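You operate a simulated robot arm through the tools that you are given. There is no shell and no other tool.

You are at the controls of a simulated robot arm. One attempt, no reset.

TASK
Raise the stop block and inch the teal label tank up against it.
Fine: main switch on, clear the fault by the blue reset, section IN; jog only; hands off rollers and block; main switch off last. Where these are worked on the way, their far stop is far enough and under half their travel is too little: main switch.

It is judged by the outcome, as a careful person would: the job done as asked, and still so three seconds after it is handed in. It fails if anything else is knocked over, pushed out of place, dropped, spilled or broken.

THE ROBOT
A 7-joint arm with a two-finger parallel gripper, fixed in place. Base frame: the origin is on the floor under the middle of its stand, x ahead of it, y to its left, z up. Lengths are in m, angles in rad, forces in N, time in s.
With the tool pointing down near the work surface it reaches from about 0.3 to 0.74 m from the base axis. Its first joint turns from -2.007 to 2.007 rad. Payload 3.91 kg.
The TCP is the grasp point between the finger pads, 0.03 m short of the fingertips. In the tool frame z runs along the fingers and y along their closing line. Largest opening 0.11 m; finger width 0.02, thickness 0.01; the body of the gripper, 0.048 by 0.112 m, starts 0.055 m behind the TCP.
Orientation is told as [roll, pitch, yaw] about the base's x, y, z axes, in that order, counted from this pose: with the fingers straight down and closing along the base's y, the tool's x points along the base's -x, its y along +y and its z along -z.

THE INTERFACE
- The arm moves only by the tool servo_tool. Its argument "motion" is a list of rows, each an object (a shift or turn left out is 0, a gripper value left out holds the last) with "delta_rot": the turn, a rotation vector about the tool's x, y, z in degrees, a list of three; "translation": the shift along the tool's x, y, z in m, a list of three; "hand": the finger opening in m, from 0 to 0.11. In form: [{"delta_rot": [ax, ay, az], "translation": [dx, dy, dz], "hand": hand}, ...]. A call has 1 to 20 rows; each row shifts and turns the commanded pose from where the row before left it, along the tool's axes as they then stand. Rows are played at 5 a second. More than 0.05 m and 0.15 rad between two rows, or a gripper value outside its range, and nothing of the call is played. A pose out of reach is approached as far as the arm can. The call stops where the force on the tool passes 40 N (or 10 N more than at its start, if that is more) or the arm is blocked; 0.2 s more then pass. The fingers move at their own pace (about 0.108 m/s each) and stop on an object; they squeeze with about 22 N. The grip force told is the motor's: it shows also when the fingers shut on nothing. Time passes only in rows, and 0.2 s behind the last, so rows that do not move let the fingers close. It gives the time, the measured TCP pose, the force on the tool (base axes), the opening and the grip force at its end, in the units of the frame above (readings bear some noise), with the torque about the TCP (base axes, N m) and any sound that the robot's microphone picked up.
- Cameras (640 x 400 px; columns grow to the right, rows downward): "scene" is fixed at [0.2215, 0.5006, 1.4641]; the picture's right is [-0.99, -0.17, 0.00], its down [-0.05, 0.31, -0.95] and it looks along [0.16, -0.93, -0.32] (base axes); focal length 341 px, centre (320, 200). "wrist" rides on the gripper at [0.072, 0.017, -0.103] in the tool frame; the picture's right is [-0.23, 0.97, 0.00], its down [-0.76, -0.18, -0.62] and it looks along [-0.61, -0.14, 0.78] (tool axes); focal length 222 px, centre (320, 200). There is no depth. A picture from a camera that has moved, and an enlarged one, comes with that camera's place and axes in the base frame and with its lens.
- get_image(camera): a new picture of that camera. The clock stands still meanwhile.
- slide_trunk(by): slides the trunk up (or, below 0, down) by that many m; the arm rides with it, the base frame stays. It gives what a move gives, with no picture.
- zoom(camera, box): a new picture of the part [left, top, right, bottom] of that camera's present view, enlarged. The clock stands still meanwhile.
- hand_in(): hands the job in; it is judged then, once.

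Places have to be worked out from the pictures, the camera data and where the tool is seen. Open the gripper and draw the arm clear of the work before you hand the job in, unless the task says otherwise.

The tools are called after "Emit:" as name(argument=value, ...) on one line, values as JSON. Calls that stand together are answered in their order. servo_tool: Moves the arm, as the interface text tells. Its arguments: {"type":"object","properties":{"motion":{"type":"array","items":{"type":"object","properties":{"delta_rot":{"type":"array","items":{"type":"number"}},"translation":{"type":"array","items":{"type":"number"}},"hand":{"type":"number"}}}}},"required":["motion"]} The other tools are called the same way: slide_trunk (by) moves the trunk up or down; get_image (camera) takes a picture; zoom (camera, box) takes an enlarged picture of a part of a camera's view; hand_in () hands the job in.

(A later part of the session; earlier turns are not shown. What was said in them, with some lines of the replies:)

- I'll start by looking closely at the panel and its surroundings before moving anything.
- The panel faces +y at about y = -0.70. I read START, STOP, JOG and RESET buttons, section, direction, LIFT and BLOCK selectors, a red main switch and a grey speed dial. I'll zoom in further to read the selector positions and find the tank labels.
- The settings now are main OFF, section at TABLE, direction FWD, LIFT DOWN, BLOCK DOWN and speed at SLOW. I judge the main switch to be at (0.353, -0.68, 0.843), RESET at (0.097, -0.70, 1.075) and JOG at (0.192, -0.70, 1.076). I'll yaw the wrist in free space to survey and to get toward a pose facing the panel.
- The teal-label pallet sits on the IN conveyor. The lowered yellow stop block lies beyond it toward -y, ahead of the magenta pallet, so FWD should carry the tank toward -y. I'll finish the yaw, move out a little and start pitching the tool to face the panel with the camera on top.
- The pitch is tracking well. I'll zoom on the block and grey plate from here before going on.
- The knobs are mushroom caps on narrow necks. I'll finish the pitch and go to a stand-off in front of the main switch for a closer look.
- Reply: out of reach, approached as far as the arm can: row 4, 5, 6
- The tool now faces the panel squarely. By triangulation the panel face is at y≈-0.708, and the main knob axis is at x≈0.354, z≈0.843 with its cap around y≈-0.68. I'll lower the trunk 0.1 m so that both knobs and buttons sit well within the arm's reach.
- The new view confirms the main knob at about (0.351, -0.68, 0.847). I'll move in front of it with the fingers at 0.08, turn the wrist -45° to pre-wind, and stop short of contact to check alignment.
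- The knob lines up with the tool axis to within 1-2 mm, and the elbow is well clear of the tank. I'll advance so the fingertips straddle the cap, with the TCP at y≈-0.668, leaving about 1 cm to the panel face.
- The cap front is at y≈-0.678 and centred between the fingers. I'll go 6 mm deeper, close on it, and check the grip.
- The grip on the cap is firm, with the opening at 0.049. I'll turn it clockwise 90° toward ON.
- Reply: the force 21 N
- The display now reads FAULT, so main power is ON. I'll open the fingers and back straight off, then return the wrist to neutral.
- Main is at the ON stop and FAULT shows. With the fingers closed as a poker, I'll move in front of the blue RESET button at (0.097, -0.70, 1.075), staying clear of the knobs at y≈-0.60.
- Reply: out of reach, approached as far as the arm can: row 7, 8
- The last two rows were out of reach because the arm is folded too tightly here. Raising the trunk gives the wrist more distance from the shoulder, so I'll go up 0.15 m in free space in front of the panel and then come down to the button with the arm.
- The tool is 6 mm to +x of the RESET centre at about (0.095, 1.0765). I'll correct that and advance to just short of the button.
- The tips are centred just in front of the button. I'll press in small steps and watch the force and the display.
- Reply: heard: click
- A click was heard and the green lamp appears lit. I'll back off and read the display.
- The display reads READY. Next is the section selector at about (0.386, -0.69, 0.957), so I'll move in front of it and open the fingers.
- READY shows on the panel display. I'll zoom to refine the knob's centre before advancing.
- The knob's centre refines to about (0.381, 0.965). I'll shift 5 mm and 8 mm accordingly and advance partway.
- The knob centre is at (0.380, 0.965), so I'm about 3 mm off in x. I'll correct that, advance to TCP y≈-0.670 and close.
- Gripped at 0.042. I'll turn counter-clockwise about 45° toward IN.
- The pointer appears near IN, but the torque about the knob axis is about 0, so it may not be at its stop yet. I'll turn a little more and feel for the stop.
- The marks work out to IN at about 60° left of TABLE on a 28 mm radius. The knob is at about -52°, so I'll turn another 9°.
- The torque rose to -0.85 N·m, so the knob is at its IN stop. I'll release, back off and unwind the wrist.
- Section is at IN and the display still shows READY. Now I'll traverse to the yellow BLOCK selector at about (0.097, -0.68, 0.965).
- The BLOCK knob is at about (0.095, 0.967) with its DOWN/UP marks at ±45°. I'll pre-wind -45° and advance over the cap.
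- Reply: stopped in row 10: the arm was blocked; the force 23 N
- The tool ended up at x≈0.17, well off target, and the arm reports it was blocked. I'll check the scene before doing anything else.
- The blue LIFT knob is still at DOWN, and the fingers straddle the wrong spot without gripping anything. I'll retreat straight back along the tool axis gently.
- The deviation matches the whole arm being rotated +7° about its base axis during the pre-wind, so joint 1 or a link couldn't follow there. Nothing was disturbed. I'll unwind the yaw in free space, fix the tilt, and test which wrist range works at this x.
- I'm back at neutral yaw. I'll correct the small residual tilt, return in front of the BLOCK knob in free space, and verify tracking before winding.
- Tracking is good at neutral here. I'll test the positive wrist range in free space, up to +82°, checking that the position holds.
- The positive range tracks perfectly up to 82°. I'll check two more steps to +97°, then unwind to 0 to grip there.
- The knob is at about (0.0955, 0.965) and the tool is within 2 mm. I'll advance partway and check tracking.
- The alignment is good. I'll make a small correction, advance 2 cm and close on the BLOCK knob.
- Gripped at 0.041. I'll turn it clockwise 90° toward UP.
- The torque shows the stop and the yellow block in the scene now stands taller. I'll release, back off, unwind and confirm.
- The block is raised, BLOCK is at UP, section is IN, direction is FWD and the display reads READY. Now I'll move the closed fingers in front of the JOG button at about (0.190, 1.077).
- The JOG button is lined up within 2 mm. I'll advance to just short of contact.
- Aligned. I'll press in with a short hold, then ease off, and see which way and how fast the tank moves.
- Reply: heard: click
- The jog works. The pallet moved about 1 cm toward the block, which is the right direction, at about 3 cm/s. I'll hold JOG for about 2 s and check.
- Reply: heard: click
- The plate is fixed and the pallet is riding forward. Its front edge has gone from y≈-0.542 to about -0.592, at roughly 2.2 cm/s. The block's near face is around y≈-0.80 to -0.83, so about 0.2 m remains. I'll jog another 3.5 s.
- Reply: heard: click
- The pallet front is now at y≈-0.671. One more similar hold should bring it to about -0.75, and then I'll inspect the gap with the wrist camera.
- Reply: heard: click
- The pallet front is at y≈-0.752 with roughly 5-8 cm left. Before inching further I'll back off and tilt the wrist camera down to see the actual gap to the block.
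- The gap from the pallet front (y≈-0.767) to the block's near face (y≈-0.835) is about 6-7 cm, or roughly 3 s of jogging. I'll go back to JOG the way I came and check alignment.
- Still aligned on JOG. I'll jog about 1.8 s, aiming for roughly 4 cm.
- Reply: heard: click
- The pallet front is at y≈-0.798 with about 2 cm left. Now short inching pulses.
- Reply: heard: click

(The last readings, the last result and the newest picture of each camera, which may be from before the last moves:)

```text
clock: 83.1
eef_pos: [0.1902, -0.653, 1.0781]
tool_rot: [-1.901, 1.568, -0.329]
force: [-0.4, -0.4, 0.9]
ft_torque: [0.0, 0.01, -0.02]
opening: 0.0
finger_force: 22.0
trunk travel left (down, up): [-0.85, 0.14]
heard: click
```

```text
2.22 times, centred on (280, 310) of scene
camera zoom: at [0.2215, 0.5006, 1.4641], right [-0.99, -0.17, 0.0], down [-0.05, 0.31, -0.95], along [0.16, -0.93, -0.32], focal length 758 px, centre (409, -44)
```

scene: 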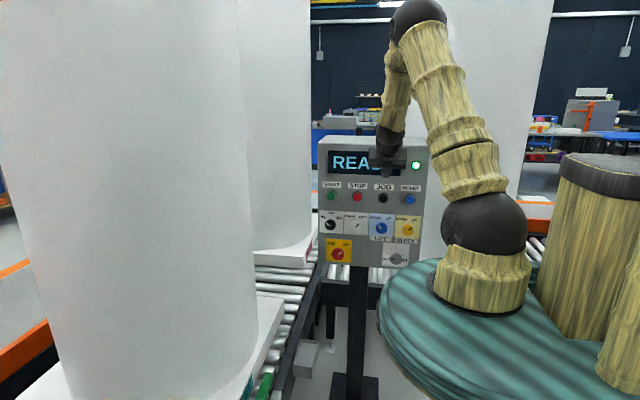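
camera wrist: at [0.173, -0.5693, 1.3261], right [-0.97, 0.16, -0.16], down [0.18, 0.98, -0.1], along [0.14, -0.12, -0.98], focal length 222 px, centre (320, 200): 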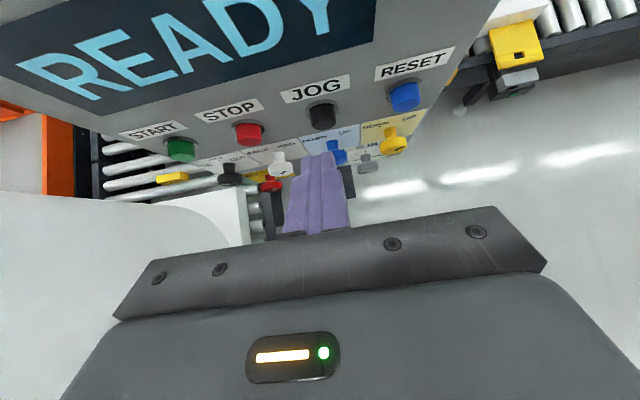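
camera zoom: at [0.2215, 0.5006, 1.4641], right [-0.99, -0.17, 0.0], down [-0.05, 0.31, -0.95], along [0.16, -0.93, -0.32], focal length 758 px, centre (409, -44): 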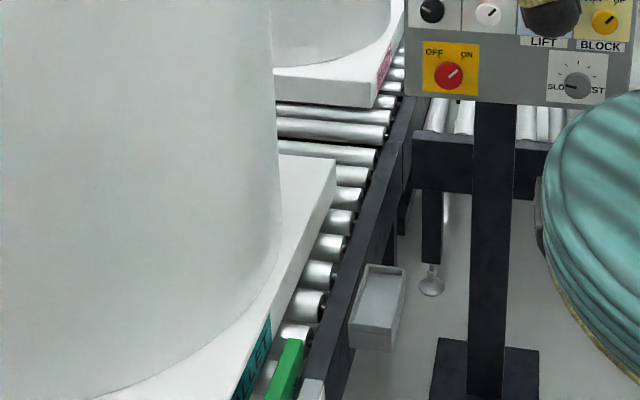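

It moved about 1.3 cm. I'll take a tighter zoom on the pallet corner as a reference, then pulse again.

Emit:
zoom(camera="scene", box=[260, 270, 340, 320])

Emit:
servo_tool(motion=[{"translation": [0, 0, 0.008]}, {"translation": [0, 0, 0.005]}, {}, {"translation": [0, 0, -0.013]}, {}])

Emit:
zoom(camera="scene", box=[260, 270, 340, 320])

```text
8.00 times, centred on (300, 295) of scene
camera zoom: at [0.2215, 0.5006, 1.4641], right [-0.99, -0.17, 0.0], down [-0.05, 0.31, -0.95], along [0.16, -0.93, -0.32], focal length 2729 px, centre (480, -560)
```

zoom: 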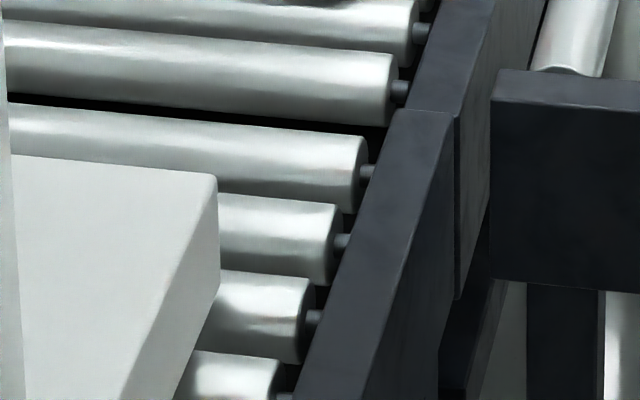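

```text
clock: 84.3
eef_pos: [0.1894, -0.652, 1.0767]
tool_rot: [-1.7, 1.567, -0.123]
force: [-0.8, -0.1, 0.5]
ft_torque: [0.0, 0.03, 0.0]
opening: 0.0001
finger_force: 22.0
trunk travel left (down, up): [-0.85, 0.14]
heard: click
```

```text
8.00 times, centred on (300, 295) of scene
camera zoom: at [0.2215, 0.5006, 1.4641], right [-0.99, -0.17, 0.0], down [-0.05, 0.31, -0.95], along [0.16, -0.93, -0.32], focal length 2729 px, centre (480, -560)
```

zoom: 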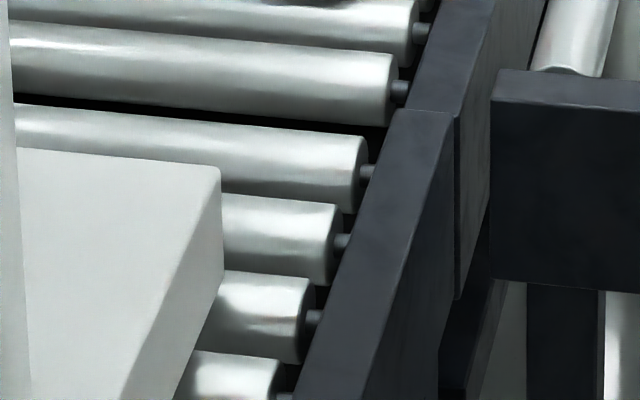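

Another centimetre, so the front is now at y≈-0.820. I'll pulse again and watch whether it still moves.

Emit:
servo_tool(motion=[{"translation": [0, 0, 0.008]}, {"translation": [0, 0, 0.005]}, {}, {"translation": [0, 0, -0.013]}, {}])

Emit:
zoom(camera="scene", box=[260, 270, 340, 320])

```text
clock: 85.5
eef_pos: [0.1901, -0.6516, 1.0759]
tool_rot: [-1.855, 1.567, -0.282]
force: [-0.1, -0.2, 0.2]
ft_torque: [-0.01, -0.02, 0.01]
opening: 0.0
finger_force: 22.4
trunk travel left (down, up): [-0.85, 0.14]
heard: click
```

```text
8.00 times, centred on (300, 295) of scene
camera zoom: at [0.2215, 0.5006, 1.4641], right [-0.99, -0.17, 0.0], down [-0.05, 0.31, -0.95], along [0.16, -0.93, -0.32], focal length 2729 px, centre (480, -560)
```

zoom: 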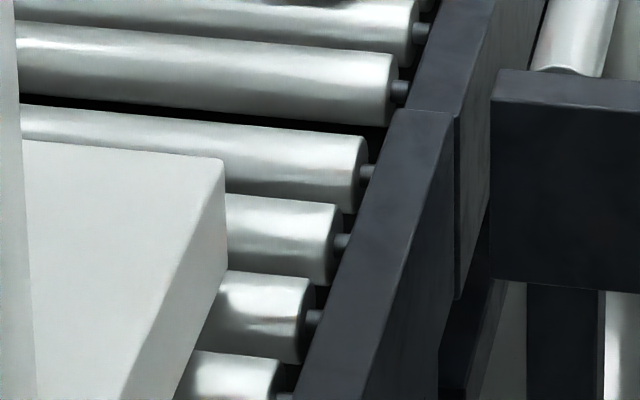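

Still free, moving about 1 cm, so the front is at ≈-0.829. I'll pulse again.

Emit:
servo_tool(motion=[{"translation": [0, 0, 0.008]}, {"translation": [0, 0, 0.005]}, {}, {"translation": [0, 0, -0.013]}, {}])

Emit:
zoom(camera="scene", box=[260, 270, 340, 320])

Emit:
get_image(camera="scene")

```text
clock: 86.7
eef_pos: [0.1909, -0.6529, 1.076]
tool_rot: [-1.836, 1.568, -0.264]
force: [-0.2, 0.5, 0.7]
ft_torque: [0.01, 0.0, -0.02]
opening: 0.0
finger_force: 21.9
trunk travel left (down, up): [-0.85, 0.14]
heard: click
```

```text
8.00 times, centred on (300, 295) of scene
camera zoom: at [0.2215, 0.5006, 1.4641], right [-0.99, -0.17, 0.0], down [-0.05, 0.31, -0.95], along [0.16, -0.93, -0.32], focal length 2729 px, centre (480, -560)
```

zoom: 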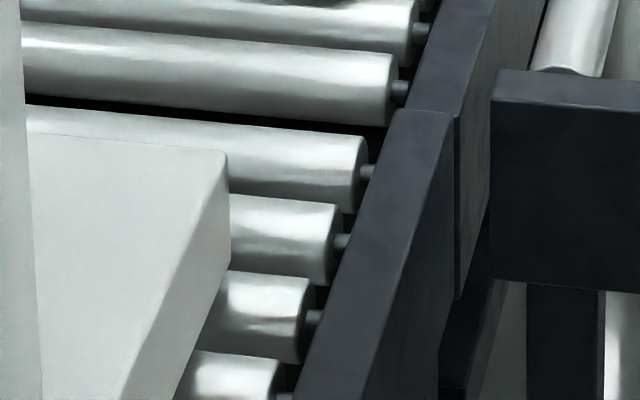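

```text
taken
```

scene: 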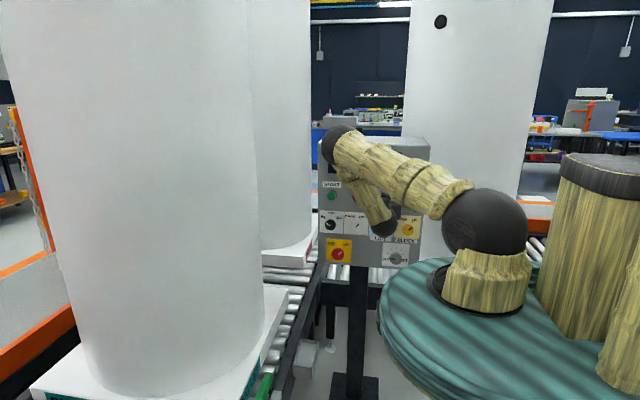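

Still moving slightly, with the front at ≈-0.838. I'm close enough now that I want a direct look, so I'll back off and view the gap with the wrist camera.

Emit:
servo_tool(motion=[{"translation": [0, 0, -0.03]}, {"translation": [0, 0, -0.03]}, {"delta_rot": [0, -7.5, 0]}, {"delta_rot": [0, -7.5, 0]}, {"delta_rot": [0, -7.5, 0]}, {"delta_rot": [0, -7.5, 0]}, {"delta_rot": [0, -7.5, 0]}, {"delta_rot": [0, -7.5, 0]}, {"translation": [0.03, 0, -0.03]}, {"translation": [0.03, 0, -0.03]}, {"translation": [0.03, 0, -0.03]}, {}])

Emit:
zoom(camera="wrist", box=[80, 130, 290, 250])

Emit:
zoom(camera="wrist", box=[140, 155, 220, 205])

```text
clock: 89.3
eef_pos: [0.1894, -0.5916, 1.2027]
tool_rot: [-0.004, 0.786, 1.57]
force: [1.0, -0.8, -1.0]
ft_torque: [0.04, 0.02, 0.03]
opening: 0.0
finger_force: 22.5
trunk travel left (down, up): [-0.85, 0.14]
```

```text
3.05 times, centred on (185, 190) of wrist
camera zoom: at [0.1726, -0.5686, 1.3294], right [-0.97, 0.16, -0.16], down [0.18, 0.98, -0.1], along [0.14, -0.12, -0.98], focal length 677 px, centre (731, 230)
```

zoom: 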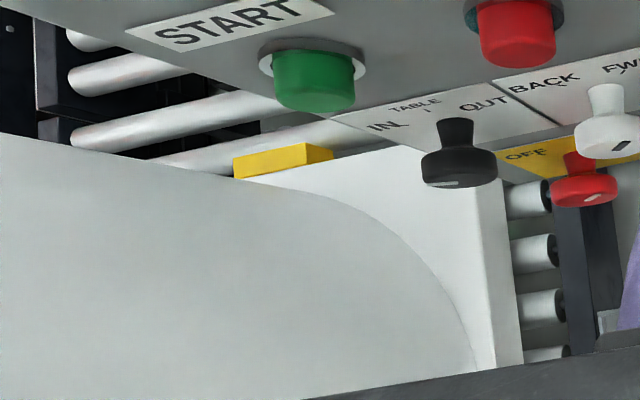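

```text
8.00 times, centred on (180, 180) of wrist
camera zoom: at [0.1726, -0.5686, 1.3294], right [-0.97, 0.16, -0.16], down [0.18, 0.98, -0.1], along [0.14, -0.12, -0.98], focal length 1777 px, centre (1440, 360)
```

zoom: 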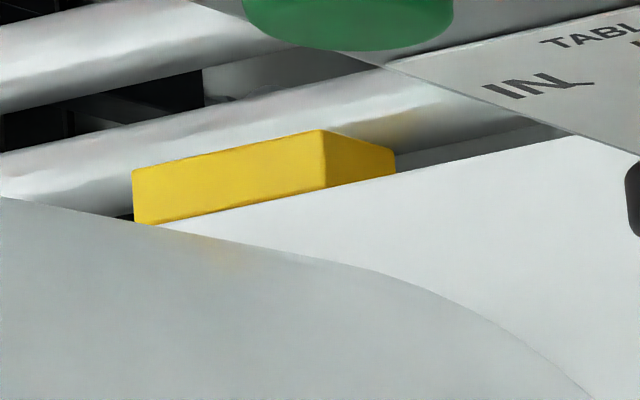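

The pallet edge now visually overlaps the block's near top edge, so it is at or within a few mm of contact. I'll return to JOG and use short pulses, watching for the pallet to stop advancing.

Emit:
servo_tool(motion=[{"translation": [-0.03, 0, 0.03]}, {"translation": [-0.03, 0, 0.03]}, {"translation": [-0.03, 0, 0.03]}, {"delta_rot": [0, 7.5, 0]}, {"delta_rot": [0, 7.5, 0]}, {"delta_rot": [0, 7.5, 0]}, {"delta_rot": [0, 7.5, 0]}, {"delta_rot": [0, 7.5, 0]}, {"delta_rot": [0, 7.5, 0]}, {"translation": [0, 0, 0.03]}, {"translation": [0, 0, 0.027]}, {}])

Emit:
zoom(camera="wrist", box=[220, 60, 420, 220])

Emit:
zoom(camera="scene", box=[280, 280, 328, 310])

```text
clock: 91.9
eef_pos: [0.1891, -0.6495, 1.0778]
tool_rot: [-2.041, 1.567, -0.469]
force: [0.1, 0.8, -0.4]
ft_torque: [0.0, 0.02, -0.03]
opening: 0.0
finger_force: 21.6
trunk travel left (down, up): [-0.85, 0.14]
```

```text
2.50 times, centred on (320, 140) of wrist
camera zoom: at [0.1725, -0.545, 1.15], right [-0.97, 0.0, -0.23], down [0.18, 0.62, -0.76], along [0.14, -0.78, -0.61], focal length 555 px, centre (320, 350)
```

zoom: 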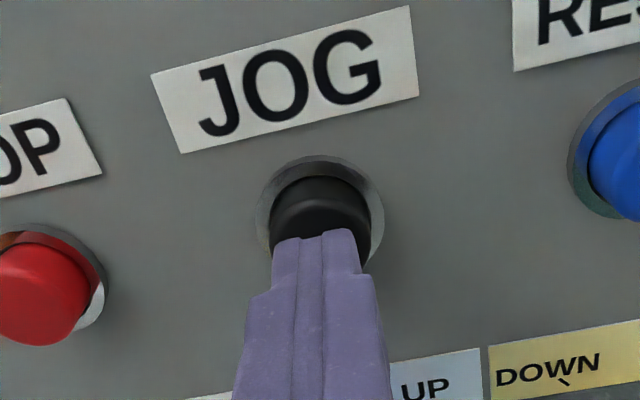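

```text
13.33 times, centred on (304, 295) of scene
camera zoom: at [0.2215, 0.5006, 1.4641], right [-0.99, -0.17, 0.0], down [-0.05, 0.31, -0.95], along [0.16, -0.93, -0.32], focal length 4549 px, centre (533, -1067)
```

zoom: 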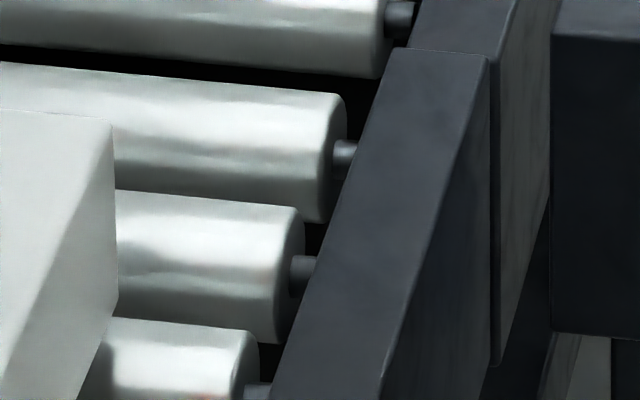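

The reference for the pallet corner is (110, 122) in this 13x view. I'll give one short pulse and compare the same view.

Emit:
servo_tool(motion=[{"translation": [0, 0, 0.009]}, {"translation": [0, 0, 0.006]}, {}, {"translation": [0, 0, -0.014]}, {}])

Emit:
zoom(camera="scene", box=[280, 280, 328, 310])

```text
clock: 93.1
eef_pos: [0.1892, -0.6498, 1.0779]
tool_rot: [-1.911, 1.566, -0.338]
force: [-0.3, 0.1, 0.4]
ft_torque: [0.01, -0.02, 0.01]
opening: 0.0001
finger_force: 22.3
trunk travel left (down, up): [-0.85, 0.14]
heard: click
```

```text
13.33 times, centred on (304, 295) of scene
camera zoom: at [0.2215, 0.5006, 1.4641], right [-0.99, -0.17, 0.0], down [-0.05, 0.31, -0.95], along [0.16, -0.93, -0.32], focal length 4549 px, centre (533, -1067)
```

zoom: 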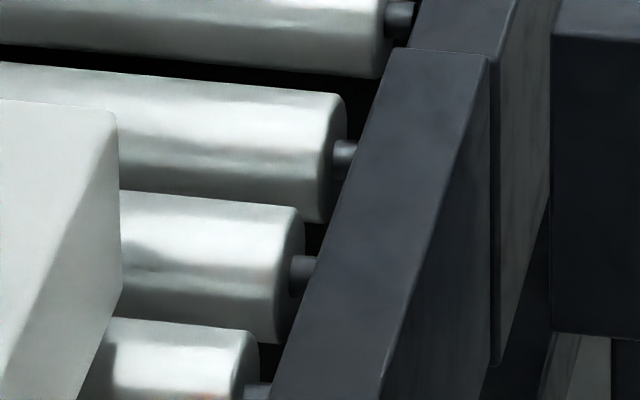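

It moved about 7 mm more, so it was not yet in contact. Another short pulse.

Emit:
servo_tool(motion=[{"translation": [0, 0, 0.009]}, {"translation": [0, 0, 0.006]}, {}, {"translation": [0, 0, -0.015]}, {}])

Emit:
zoom(camera="scene", box=[280, 280, 328, 310])

```text
clock: 94.3
eef_pos: [0.1894, -0.65, 1.0765]
tool_rot: [-1.869, 1.569, -0.298]
force: [0.5, 0.4, 0.1]
ft_torque: [-0.03, -0.01, 0.0]
opening: 0.0001
finger_force: 22.0
trunk travel left (down, up): [-0.85, 0.14]
heard: click
```

```text
13.33 times, centred on (304, 295) of scene
camera zoom: at [0.2215, 0.5006, 1.4641], right [-0.99, -0.17, 0.0], down [-0.05, 0.31, -0.95], along [0.16, -0.93, -0.32], focal length 4549 px, centre (533, -1067)
```

zoom: 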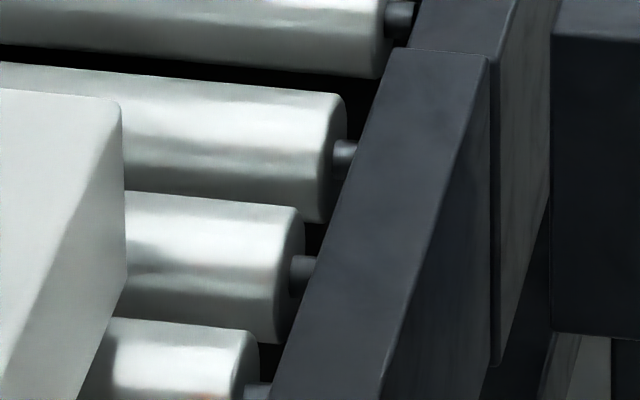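

Another 7 mm and still free. Another pulse.

Emit:
servo_tool(motion=[{"translation": [0, 0, 0.009]}, {"translation": [0, 0, 0.006]}, {}, {"translation": [0, 0, -0.015]}, {}])

Emit:
zoom(camera="scene", box=[280, 280, 328, 310])

```text
clock: 95.5
eef_pos: [0.1893, -0.6503, 1.0753]
tool_rot: [-1.837, 1.566, -0.264]
force: [0.0, -0.3, 0.3]
ft_torque: [0.03, 0.01, -0.02]
opening: 0.0001
finger_force: 21.6
trunk travel left (down, up): [-0.85, 0.14]
heard: click
```

```text
13.33 times, centred on (304, 295) of scene
camera zoom: at [0.2215, 0.5006, 1.4641], right [-0.99, -0.17, 0.0], down [-0.05, 0.31, -0.95], along [0.16, -0.93, -0.32], focal length 4549 px, centre (533, -1067)
```

zoom: 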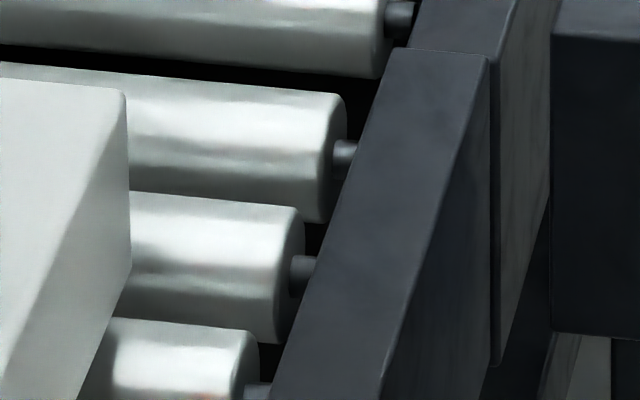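

It's still advancing, and by my estimate it should be touching by now. I'll stop and look again with the wrist camera before any more pulses.

Emit:
servo_tool(motion=[{"translation": [0, 0, -0.03]}, {"translation": [0, 0, -0.03]}, {"delta_rot": [0, -7.5, 0]}, {"delta_rot": [0, -7.5, 0]}, {"delta_rot": [0, -7.5, 0]}, {"delta_rot": [0, -7.5, 0]}, {"delta_rot": [0, -7.5, 0]}, {"delta_rot": [0, -7.5, 0]}, {"translation": [0.03, 0, -0.03]}, {"translation": [0.03, 0, -0.03]}, {"translation": [0.03, 0, -0.03]}, {}])

Emit:
get_image(camera="wrist")

Emit:
zoom(camera="wrist", box=[140, 155, 220, 205])

```text
clock: 98.1
eef_pos: [0.1926, -0.5911, 1.2028]
tool_rot: [-0.004, 0.786, 1.569]
force: [0.4, 0.2, 1.3]
ft_torque: [0.03, 0.02, 0.03]
opening: 0.0
finger_force: 22.5
trunk travel left (down, up): [-0.85, 0.14]
```

```text
taken
camera wrist: at [0.1754, -0.5693, 1.3276], right [-0.97, 0.16, -0.16], down [0.18, 0.98, -0.1], along [0.14, -0.12, -0.98], focal length 222 px, centre (320, 200)
```

wrist: 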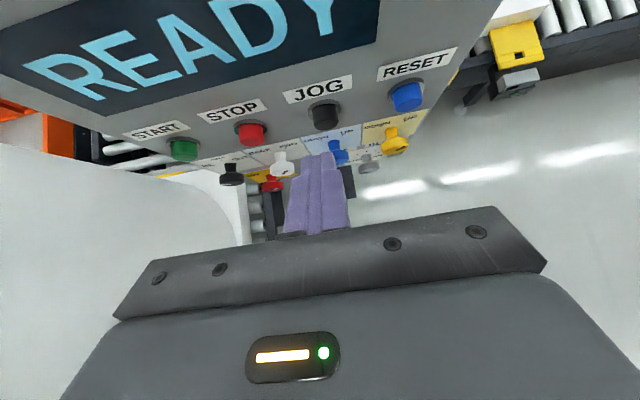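

```text
8.00 times, centred on (180, 180) of wrist
camera zoom: at [0.1754, -0.5693, 1.3276], right [-0.97, 0.16, -0.16], down [0.18, 0.98, -0.1], along [0.14, -0.12, -0.98], focal length 1777 px, centre (1440, 360)
```

zoom: 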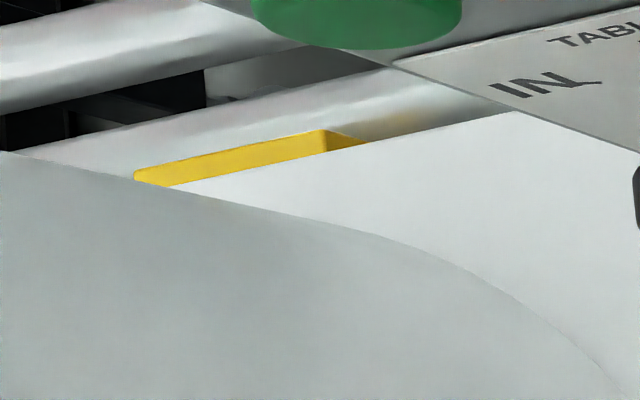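

Working it out more carefully, the block's top is at about z≈0.49, about 6 cm lower than the pallet's top edge. The overlap in this view is therefore just perspective, and the block's near face is at y≈-0.87 with the pallet front within about a centimetre. I'll return to JOG and keep inching with short pulses.

Emit:
servo_tool(motion=[{"translation": [-0.03, 0, 0.03]}, {"translation": [-0.03, 0, 0.03]}, {"translation": [-0.03, 0, 0.03]}, {"delta_rot": [0, 7.5, 0]}, {"delta_rot": [0, 7.5, 0]}, {"delta_rot": [0, 7.5, 0]}, {"delta_rot": [0, 7.5, 0]}, {"delta_rot": [0, 7.5, 0]}, {"delta_rot": [0, 7.5, 0]}, {"translation": [0, 0, 0.03]}, {"translation": [0, 0, 0.027]}, {}])

Emit:
servo_tool(motion=[{"translation": [0, 0, 0.009]}, {"translation": [0, 0, 0.006]}, {}, {"translation": [0, 0, -0.015]}, {}])

Emit:
zoom(camera="scene", box=[280, 280, 328, 310])

```text
clock: 100.7
eef_pos: [0.1899, -0.6478, 1.0745]
tool_rot: [-2.061, 1.567, -0.49]
force: [0.3, 0.3, 0.1]
ft_torque: [0.01, 0.0, 0.01]
opening: 0.0002
finger_force: 22.0
trunk travel left (down, up): [-0.85, 0.14]
```

```text
clock: 101.9
eef_pos: [0.1921, -0.6467, 1.0756]
tool_rot: [-1.928, 1.567, -0.355]
force: [0.2, -0.6, -1.1]
ft_torque: [0.01, -0.02, 0.01]
opening: 0.0003
finger_force: 22.1
trunk travel left (down, up): [-0.85, 0.14]
heard: click
```

```text
13.33 times, centred on (304, 295) of scene
camera zoom: at [0.2215, 0.5006, 1.4641], right [-0.99, -0.17, 0.0], down [-0.05, 0.31, -0.95], along [0.16, -0.93, -0.32], focal length 4549 px, centre (533, -1067)
```

zoom: 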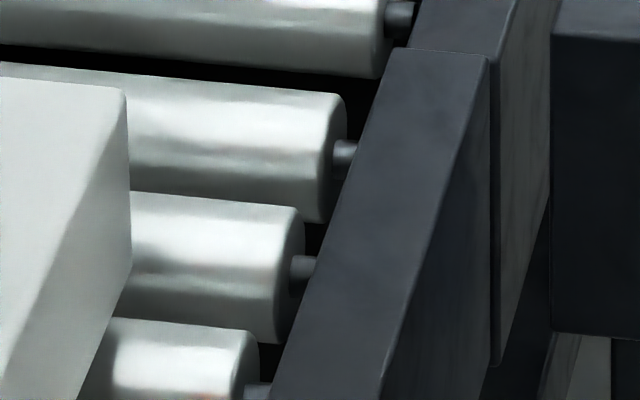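

The pallet corner barely moved this time, at (123, 90) against (122, 90), despite the click. It seems to have reached the block. I'll confirm with one more short pulse of the usual depth.

Emit:
servo_tool(motion=[{"translation": [0, 0, 0.01]}, {"translation": [0, 0, 0.008]}, {}, {"translation": [0, 0, -0.018]}, {}])

Emit:
zoom(camera="scene", box=[280, 280, 328, 310])

Emit:
get_image(camera="scene")

```text
clock: 103.1
eef_pos: [0.1904, -0.6475, 1.0763]
tool_rot: [-1.923, 1.566, -0.352]
force: [0.5, -1.0, 0.4]
ft_torque: [-0.01, -0.01, -0.01]
opening: 0.0001
finger_force: 21.5
trunk travel left (down, up): [-0.85, 0.14]
heard: click
```

```text
13.33 times, centred on (304, 295) of scene
camera zoom: at [0.2215, 0.5006, 1.4641], right [-0.99, -0.17, 0.0], down [-0.05, 0.31, -0.95], along [0.16, -0.93, -0.32], focal length 4549 px, centre (533, -1067)
```

zoom: 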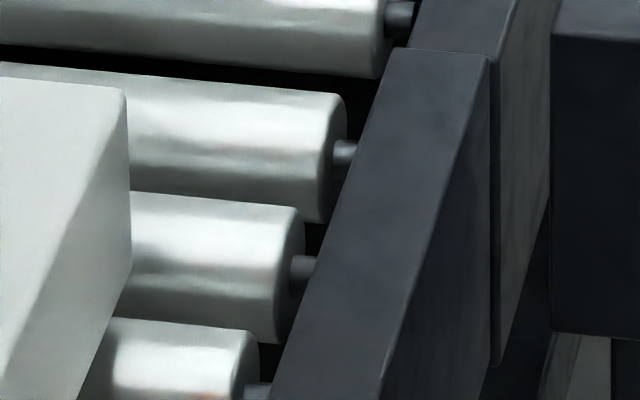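

```text
taken
```

scene: 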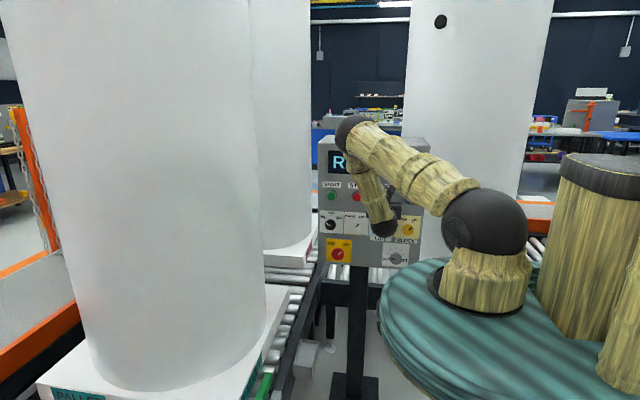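

There is no further movement, so the tank pallet is up against the raised block. I'm done jogging. I'll back away from JOG and lower the trunk 0.15 m for the main switch, as before.

Emit:
servo_tool(motion=[{"translation": [0, 0, -0.03]}, {"translation": [0, 0, -0.035]}, {}])

Emit:
get_image(camera="wrist")

Emit:
slide_trunk(by=-0.15)

Emit:
get_image(camera="scene")

```text
clock: 103.9
eef_pos: [0.1909, -0.5823, 1.0759]
tool_rot: [-1.807, 1.567, -0.234]
force: [0.0, 0.6, 0.1]
ft_torque: [0.0, -0.01, -0.02]
opening: 0.0001
finger_force: 22.1
trunk travel left (down, up): [-0.85, 0.14]
```

```text
taken
camera wrist: at [0.1736, -0.4789, 1.1486], right [-0.97, 0.0, -0.23], down [0.18, 0.62, -0.76], along [0.14, -0.78, -0.61], focal length 222 px, centre (320, 200)
```

wrist: 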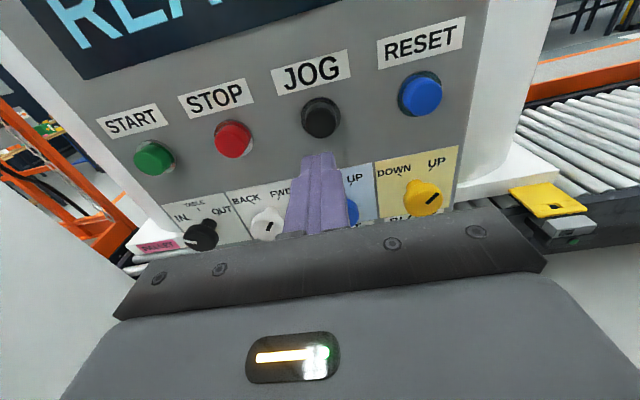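

```text
clock: 105.6
eef_pos: [0.1907, -0.583, 0.9251]
tool_rot: [-1.856, 1.569, -0.28]
force: [-1.6, 0.7, -0.2]
ft_torque: [-0.02, -0.01, -0.05]
opening: 0.0001
finger_force: 22.3
trunk travel left (down, up): [-0.7, 0.29]
```

```text
taken
```

scene: 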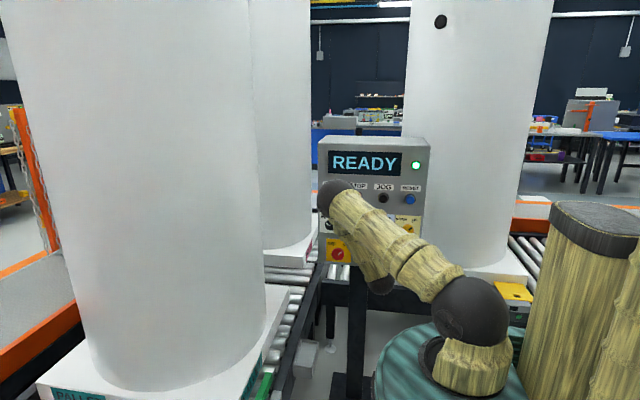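

READY with no fault. I'll move in front of the main switch, open the fingers, and pre-wind +45° for the counter-clockwise turn.

Emit:
servo_tool(motion=[{"translation": [-0.0158, -0.0325, -0.0036]}, {"translation": [-0.0158, -0.0325, -0.0036]}, {"translation": [-0.0158, -0.0325, -0.0036]}, {"translation": [-0.0158, -0.0325, -0.0036]}, {"translation": [-0.0158, -0.0325, -0.0036], "hand": 0.08}, {"delta_rot": [0, 0, 7.5]}, {"delta_rot": [0, 0, 7.5]}, {"delta_rot": [0, 0, 7.5]}, {"delta_rot": [0, 0, 7.5]}, {"delta_rot": [0, 0, 7.5]}, {"delta_rot": [0, 0, 7.5]}, {}])

Emit:
get_image(camera="wrist")

Emit:
get_image(camera="scene")

```text
clock: 108.2
eef_pos: [0.3529, -0.5641, 0.847]
tool_rot: [-1.572, 0.781, 0.003]
force: [-0.1, 0.8, -0.2]
ft_torque: [-0.02, -0.01, 0.03]
opening: 0.0801
finger_force: 0.2
trunk travel left (down, up): [-0.7, 0.29]
```

```text
taken
camera wrist: at [0.2904, -0.4605, 0.8862], right [-0.52, 0.0, -0.85], down [0.66, 0.62, -0.41], along [0.53, -0.78, -0.33], focal length 222 px, centre (320, 200)
```

wrist: 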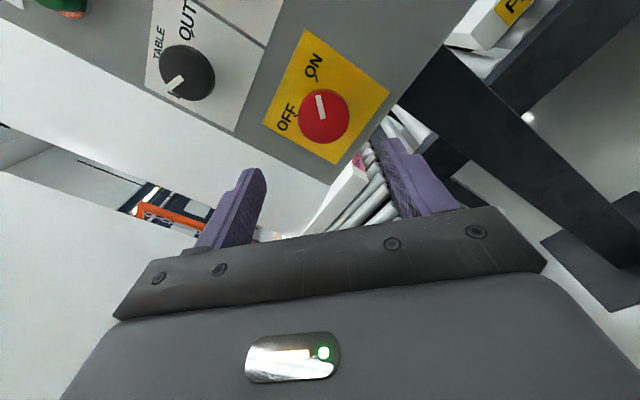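

```text
taken
```

scene: 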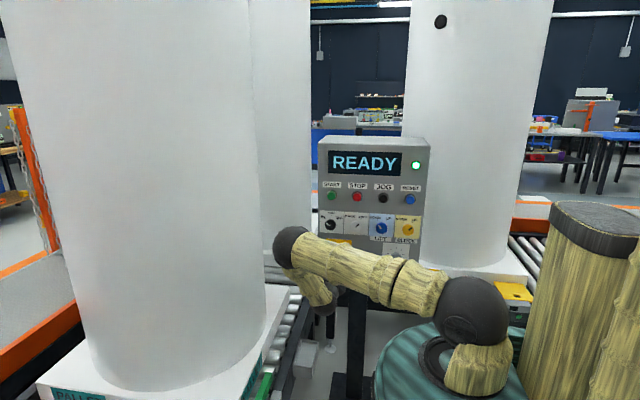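

The red knob reads at about (0.349, 0.846) and I'm at 0.353. I'll shift 2-3 mm toward -x, then advance most of the way.

Emit:
servo_tool(motion=[{"translation": [0.0016, 0.0016, 0.025]}, {"translation": [0, 0, 0.03]}, {"translation": [0, 0, 0.03]}, {}])

Emit:
get_image(camera="wrist")

```text
clock: 109.2
eef_pos: [0.3524, -0.6503, 0.8495]
tool_rot: [-1.57, 0.782, 0.002]
force: [0.6, -0.2, 0.3]
ft_torque: [0.0, -0.04, 0.04]
opening: 0.08
finger_force: 0.0
trunk travel left (down, up): [-0.7, 0.29]
```

```text
taken
camera wrist: at [0.2883, -0.5461, 0.8879], right [-0.53, 0.0, -0.85], down [0.66, 0.62, -0.41], along [0.53, -0.78, -0.33], focal length 222 px, centre (320, 200)
```

wrist: 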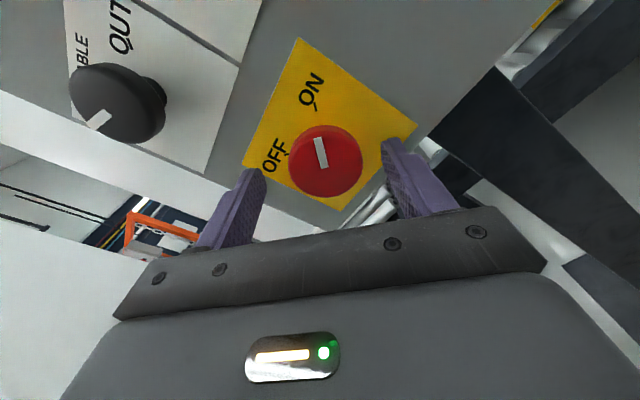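

The knob is about 3 mm to the right in the tool frame. I'll correct that, advance 2 cm and close.

Emit:
servo_tool(motion=[{"translation": [0.0005, 0.003, 0.01]}, {"translation": [0, 0, 0.01]}, {"hand": 0.0}, {"hand": 0.0}, {"hand": 0.0}, {"hand": 0.0}])

Emit:
get_image(camera="wrist")

```text
clock: 110.6
eef_pos: [0.3502, -0.671, 0.8461]
tool_rot: [-1.572, 0.782, 0.003]
force: [4.9, -3.5, 4.3]
ft_torque: [0.74, 0.04, 0.28]
opening: 0.0496
finger_force: 44.8
trunk travel left (down, up): [-0.7, 0.29]
```

```text
taken
camera wrist: at [0.2862, -0.5667, 0.8852], right [-0.53, 0.0, -0.85], down [0.66, 0.62, -0.41], along [0.53, -0.78, -0.33], focal length 222 px, centre (320, 200)
```

wrist: 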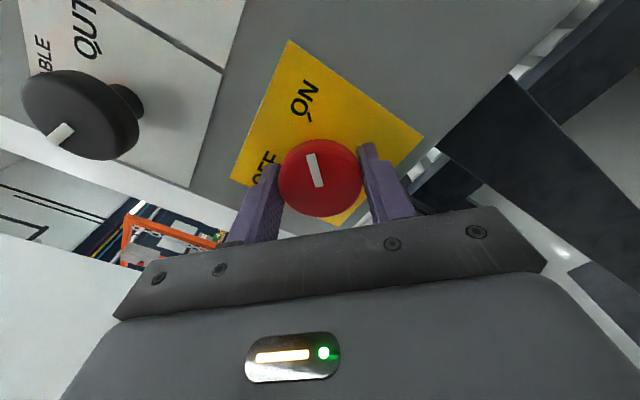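

Firm grip at 0.0496. I'll turn it counter-clockwise 90° to OFF.

Emit:
servo_tool(motion=[{"delta_rot": [0, 0, -7.5]}, {"delta_rot": [0, 0, -7.5]}, {"delta_rot": [0, 0, -7.5]}, {"delta_rot": [0, 0, -7.5]}, {"delta_rot": [0, 0, -7.5]}, {"delta_rot": [0, 0, -7.5]}, {"delta_rot": [0, 0, -7.5]}, {"delta_rot": [0, 0, -7.5]}, {"delta_rot": [0, 0, -7.5]}, {"delta_rot": [0, 0, -7.5]}, {"delta_rot": [0, 0, -7.5]}, {"delta_rot": [0, 0, -7.5]}, {}])

Emit:
get_image(camera="wrist")

Emit:
get_image(camera="scene")

```text
clock: 113.4
eef_pos: [0.3504, -0.67, 0.8465]
tool_rot: [1.573, 0.786, -3.135]
force: [18.7, -23.0, 13.9]
ft_torque: [-0.18, 0.01, -0.01]
opening: 0.0495
finger_force: 44.8
trunk travel left (down, up): [-0.7, 0.29]
```

```text
taken
camera wrist: at [0.3899, -0.5661, 0.9092], right [-0.85, 0.0, 0.53], down [-0.41, 0.62, -0.67], along [-0.33, -0.78, -0.53], focal length 222 px, centre (320, 200)
```

wrist: 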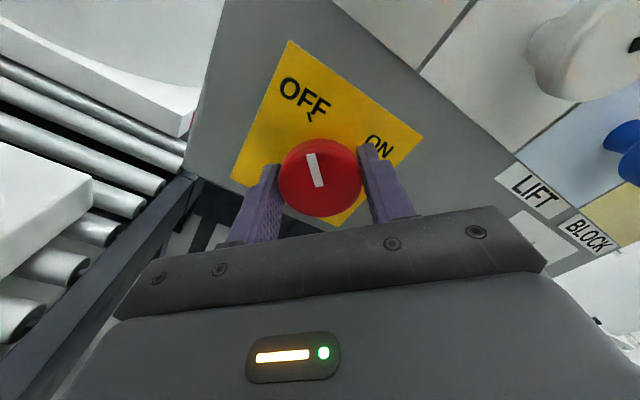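

```text
taken
```

scene: 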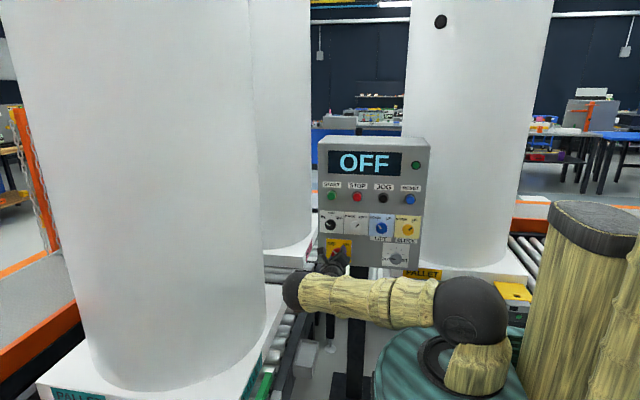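

The display reads OFF. I'll nudge a few degrees further to be sure it sits on its OFF stop, then release.

Emit:
servo_tool(motion=[{"delta_rot": [0, 0, -4]}, {}])

```text
clock: 114.0
eef_pos: [0.3502, -0.6695, 0.8451]
tool_rot: [1.572, 0.714, -3.14]
force: [13.5, -18.4, 9.5]
ft_torque: [-0.51, -0.01, 0.67]
opening: 0.0487
finger_force: 45.1
trunk travel left (down, up): [-0.7, 0.29]
```

Emit:
zoom(camera="wrist", box=[220, 40, 440, 220])

```text
2.22 times, centred on (330, 130) of wrist
camera zoom: at [0.3932, -0.5661, 0.9054], right [-0.81, 0.0, 0.59], down [-0.46, 0.62, -0.63], along [-0.36, -0.78, -0.51], focal length 494 px, centre (298, 356)
```

zoom: 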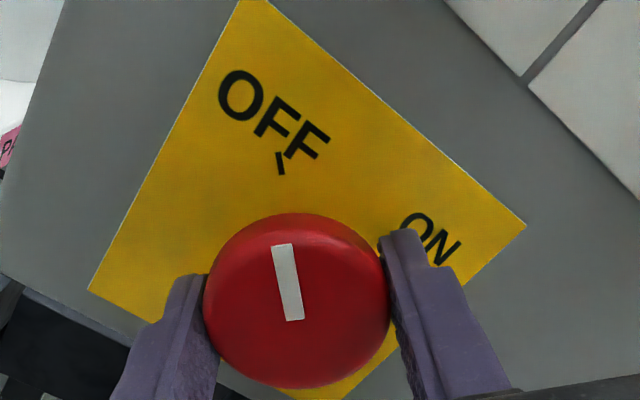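

The pointer sits at OFF. I'll release, back straight off and unwind the wrist.

Emit:
servo_tool(motion=[{"hand": 0.08}, {"hand": 0.08}, {"hand": 0.08}, {"translation": [0, 0, -0.03]}, {"translation": [0, 0, -0.04]}, {"translation": [0, 0, -0.03]}, {"delta_rot": [0, 0, 7.5]}, {"delta_rot": [0, 0, 7.5]}, {"delta_rot": [0, 0, 7.5]}, {"delta_rot": [0, 0, 7.5]}, {"delta_rot": [0, 0, 7.5]}, {"delta_rot": [0, 0, 7.5]}, {"delta_rot": [0, 0, 4]}, {}])

Emit:
get_image(camera="wrist")

Emit:
get_image(camera="scene")

```text
clock: 117.0
eef_pos: [0.3482, -0.5696, 0.8459]
tool_rot: [-1.79, 1.568, -0.218]
force: [-0.2, 0.0, -0.3]
ft_torque: [-0.02, 0.02, -0.02]
opening: 0.08
finger_force: 0.1
trunk travel left (down, up): [-0.7, 0.29]
```

```text
taken
camera wrist: at [0.3314, -0.4657, 0.9182], right [-0.97, 0.0, -0.23], down [0.18, 0.62, -0.76], along [0.15, -0.78, -0.61], focal length 222 px, centre (320, 200)
```

wrist: 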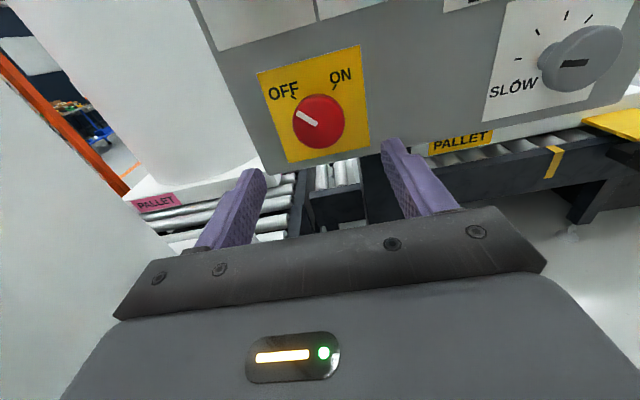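

```text
taken
```

scene: 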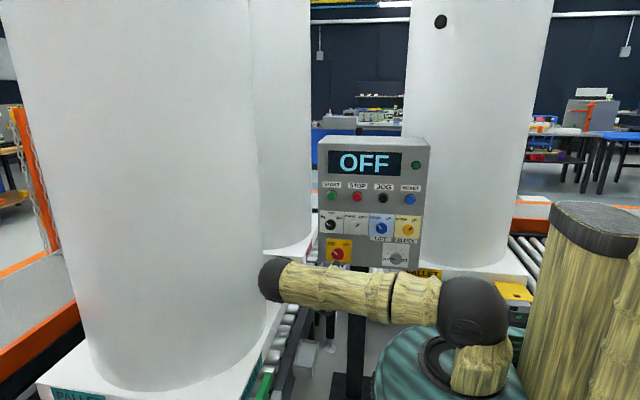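

Main is OFF and the knob rests at OFF. I'll raise the trunk and go back to the viewing pose to confirm the block stays up and the pallet sits against it.

Emit:
slide_trunk(by=0.15)

Emit:
servo_tool(motion=[{"translation": [0.02, 0.04, -0.005]}, {"translation": [0.02, 0.04, -0.005]}, {"translation": [0.02, 0.04, -0.005]}, {"translation": [0.02, 0.038, -0.005]}, {"delta_rot": [0, -7.5, 0]}, {"delta_rot": [0, -7.5, 0]}, {"delta_rot": [0, -7.5, 0]}, {"delta_rot": [0, -7.5, 0]}, {"delta_rot": [0, -7.5, 0]}, {"delta_rot": [0, -7.5, 0]}, {"translation": [0.03, 0, -0.03]}, {"translation": [0.03, 0, -0.03]}, {"translation": [0.03, 0, -0.03]}, {}])

Emit:
get_image(camera="wrist")

Emit:
zoom(camera="wrist", box=[140, 155, 220, 205])

Emit:
zoom(camera="scene", box=[280, 280, 328, 310])

Emit:
get_image(camera="scene")

```text
clock: 118.8
eef_pos: [0.3478, -0.5693, 0.995]
tool_rot: [-1.818, 1.567, -0.246]
force: [-1.0, 0.4, 1.1]
ft_torque: [0.03, -0.01, 0.01]
opening: 0.0802
finger_force: 0.0
trunk travel left (down, up): [-0.85, 0.14]
```

```text
clock: 121.8
eef_pos: [0.1904, -0.5499, 1.1995]
tool_rot: [-0.003, 0.786, 1.572]
force: [0.7, -0.9, -0.1]
ft_torque: [0.01, 0.0, 0.0]
opening: 0.0801
finger_force: 0.1
trunk travel left (down, up): [-0.85, 0.14]
```

```text
taken
camera wrist: at [0.173, -0.5281, 1.325], right [-0.97, 0.16, -0.16], down [0.18, 0.98, -0.1], along [0.14, -0.12, -0.98], focal length 222 px, centre (320, 200)
```

wrist: 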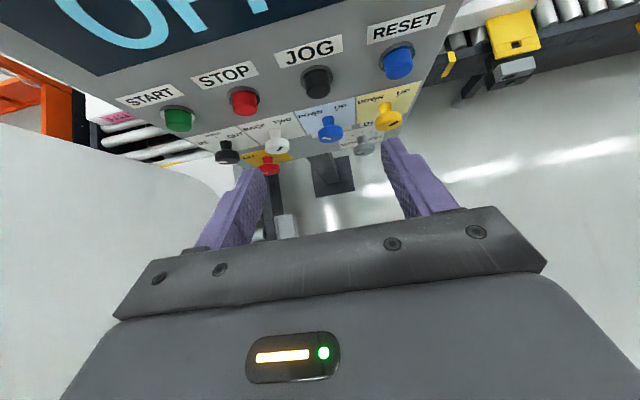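

```text
8.00 times, centred on (180, 180) of wrist
camera zoom: at [0.173, -0.5281, 1.325], right [-0.97, 0.16, -0.16], down [0.18, 0.98, -0.1], along [0.14, -0.12, -0.98], focal length 1777 px, centre (1440, 360)
```

zoom: 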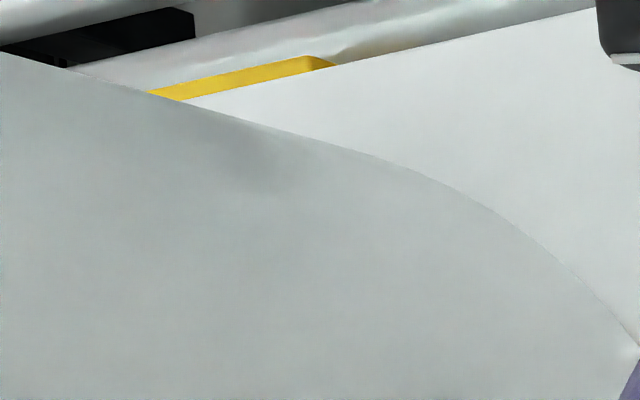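

```text
13.33 times, centred on (304, 295) of scene
camera zoom: at [0.2215, 0.5006, 1.4641], right [-0.99, -0.17, 0.0], down [-0.05, 0.31, -0.95], along [0.16, -0.93, -0.32], focal length 4549 px, centre (533, -1067)
```

zoom: 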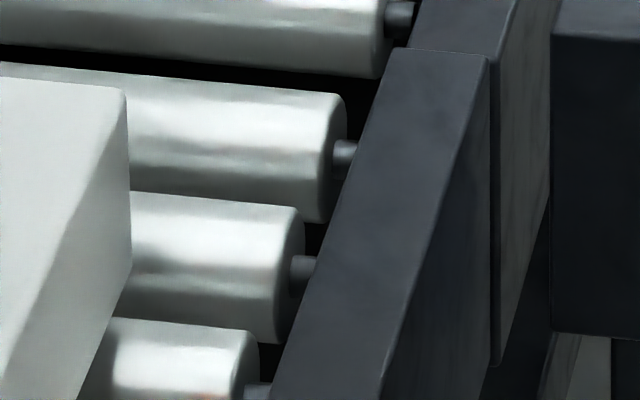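

```text
taken
```

scene: 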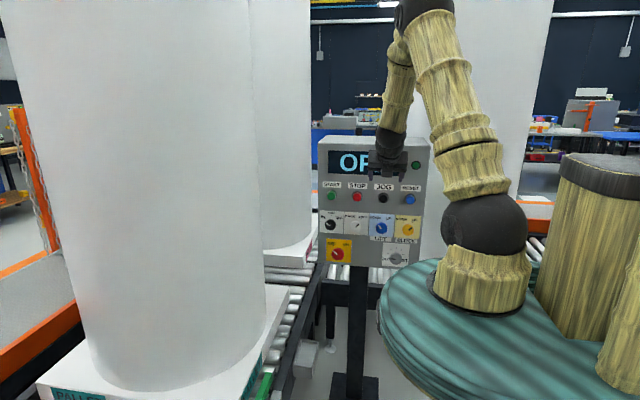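

The pallet corner is unchanged, and the block's far corner triangulates to the same raised height. I'll check the panel settings once more.

Emit:
zoom(camera="scene", box=[318, 205, 428, 270])

Emit:
zoom(camera="scene", box=[20, 260, 340, 400])

```text
5.82 times, centred on (373, 238) of scene
camera zoom: at [0.2215, 0.5006, 1.4641], right [-0.99, -0.17, 0.0], down [-0.05, 0.31, -0.95], along [0.16, -0.93, -0.32], focal length 1985 px, centre (12, -18)
```

zoom: 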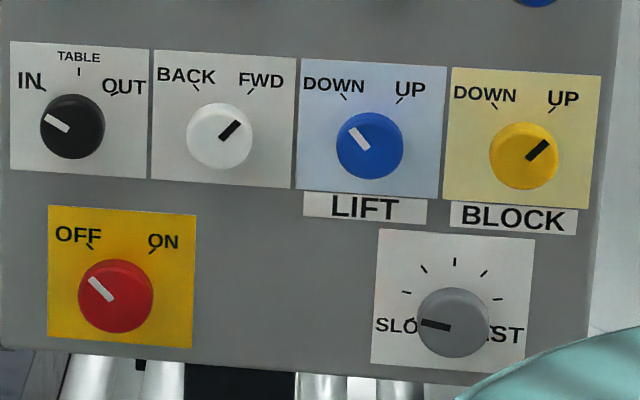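

```text
2.00 times, centred on (180, 330) of scene
camera zoom: at [0.2215, 0.5006, 1.4641], right [-0.99, -0.17, 0.0], down [-0.05, 0.31, -0.95], along [0.16, -0.93, -0.32], focal length 682 px, centre (600, -60)
```

zoom: 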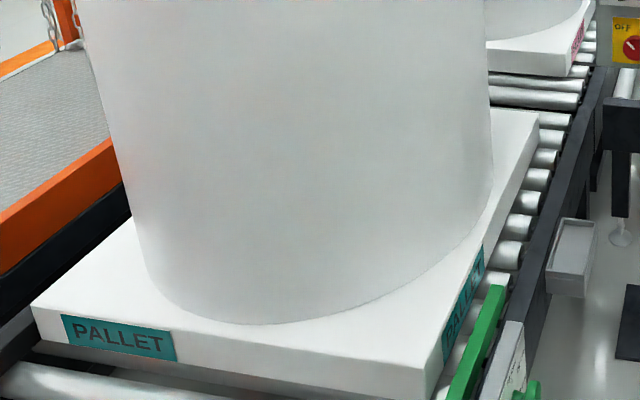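

Everything is as asked: section IN, FWD, BLOCK UP, main OFF, with the teal pallet against the block. I'll draw the arm clear back toward its starting pose and open the gripper.

Emit:
servo_tool(motion=[{"translation": [-0.028, 0, -0.028], "hand": 0.11}, {"translation": [-0.028, 0, -0.028]}, {"translation": [-0.028, 0, -0.028]}, {"translation": [0.02, 0, -0.02]}, {"translation": [0.02, 0, -0.02]}, {"delta_rot": [0, -7.5, 0]}, {"delta_rot": [0, -7.5, 0]}, {"delta_rot": [0, -7.5, 0]}, {"delta_rot": [0, -7.5, 0]}, {"delta_rot": [0, -7.5, 0]}, {"delta_rot": [0, -7.5, 0]}, {}, {}, {}, {}, {}])

Emit:
get_image(camera="scene")

Emit:
zoom(camera="scene", box=[280, 280, 328, 310])

Emit:
get_image(camera="wrist")

```text
clock: 125.2
eef_pos: [0.1841, -0.4335, 1.2599]
tool_rot: [0.022, 0.098, 1.556]
force: [0.2, -0.2, 0.3]
ft_torque: [0.0, -0.01, -0.02]
opening: 0.1101
finger_force: 0.1
out of reach, approached as far as the arm can: row 7
trunk travel left (down, up): [-0.85, 0.14]
```

```text
taken
```

scene: 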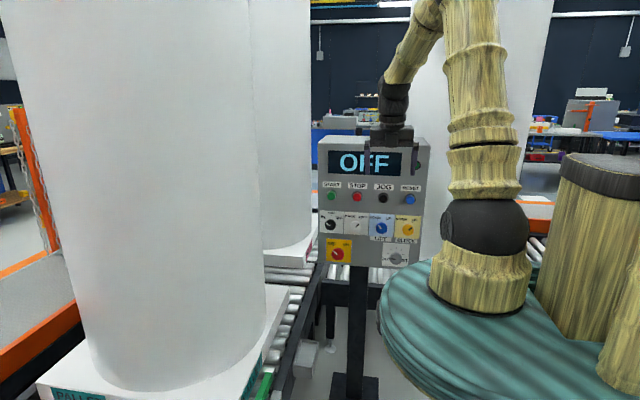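

```text
13.33 times, centred on (304, 295) of scene
camera zoom: at [0.2215, 0.5006, 1.4641], right [-0.99, -0.17, 0.0], down [-0.05, 0.31, -0.95], along [0.16, -0.93, -0.32], focal length 4549 px, centre (533, -1067)
```

zoom: 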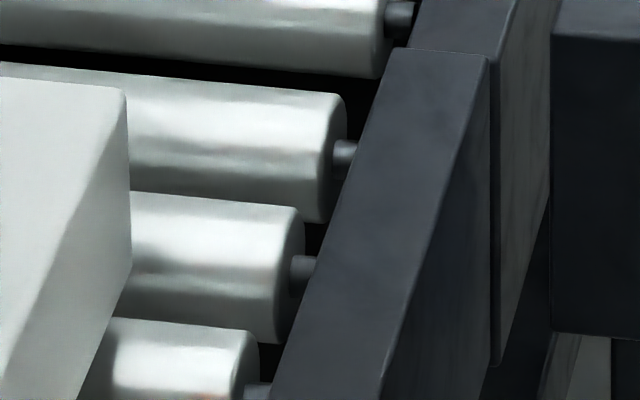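

```text
taken
camera wrist: at [0.1686, -0.4943, 1.3703], right [-0.97, 0.24, 0.0], down [0.2, 0.82, 0.54], along [0.13, 0.53, -0.84], focal length 222 px, centre (320, 200)
```

wrist: 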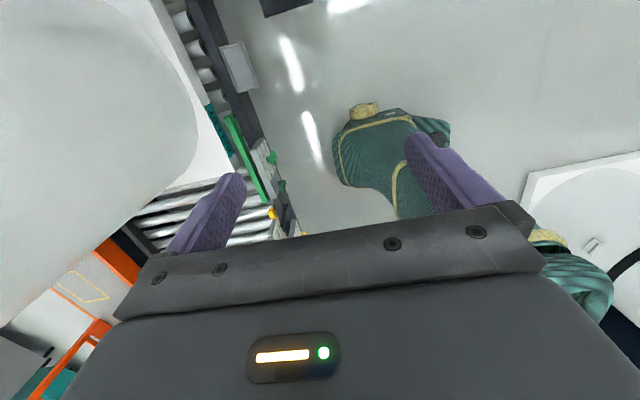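

The arm is clear of the panel and conveyor with the gripper open. The pallet corner is unchanged, the display reads OFF, and nothing else was disturbed. I'm handing the job in.

Emit:
hand_in()

```text
The job is handed in.
```

The stop block is up and the teal label tank is jogged up against it. The job has been handed in.

- **Sequence:** I turned the main switch on, cleared the fault with the blue reset (the display went to READY), set the section to IN and raised the block. I then moved the tank with JOG only, at the SLOW setting it was already on.
- **Contact:** I finished in short pulses. The last two moved the pallet no further, which is how I judged it to be against the block. The camera could not see the contact point itself.
- **Final state:** The main switch was turned off last and the display reads OFF. The block stayed up and the pallet had not moved. The arm is clear with the gripper open.
- **One slip:** While I was lining up on the BLOCK selector the arm went off course. The open fingers ended up around the blue LIFT knob and probably pressed lightly on the BLOCK knob. I backed straight out; neither knob turned, and nothing else was disturbed.
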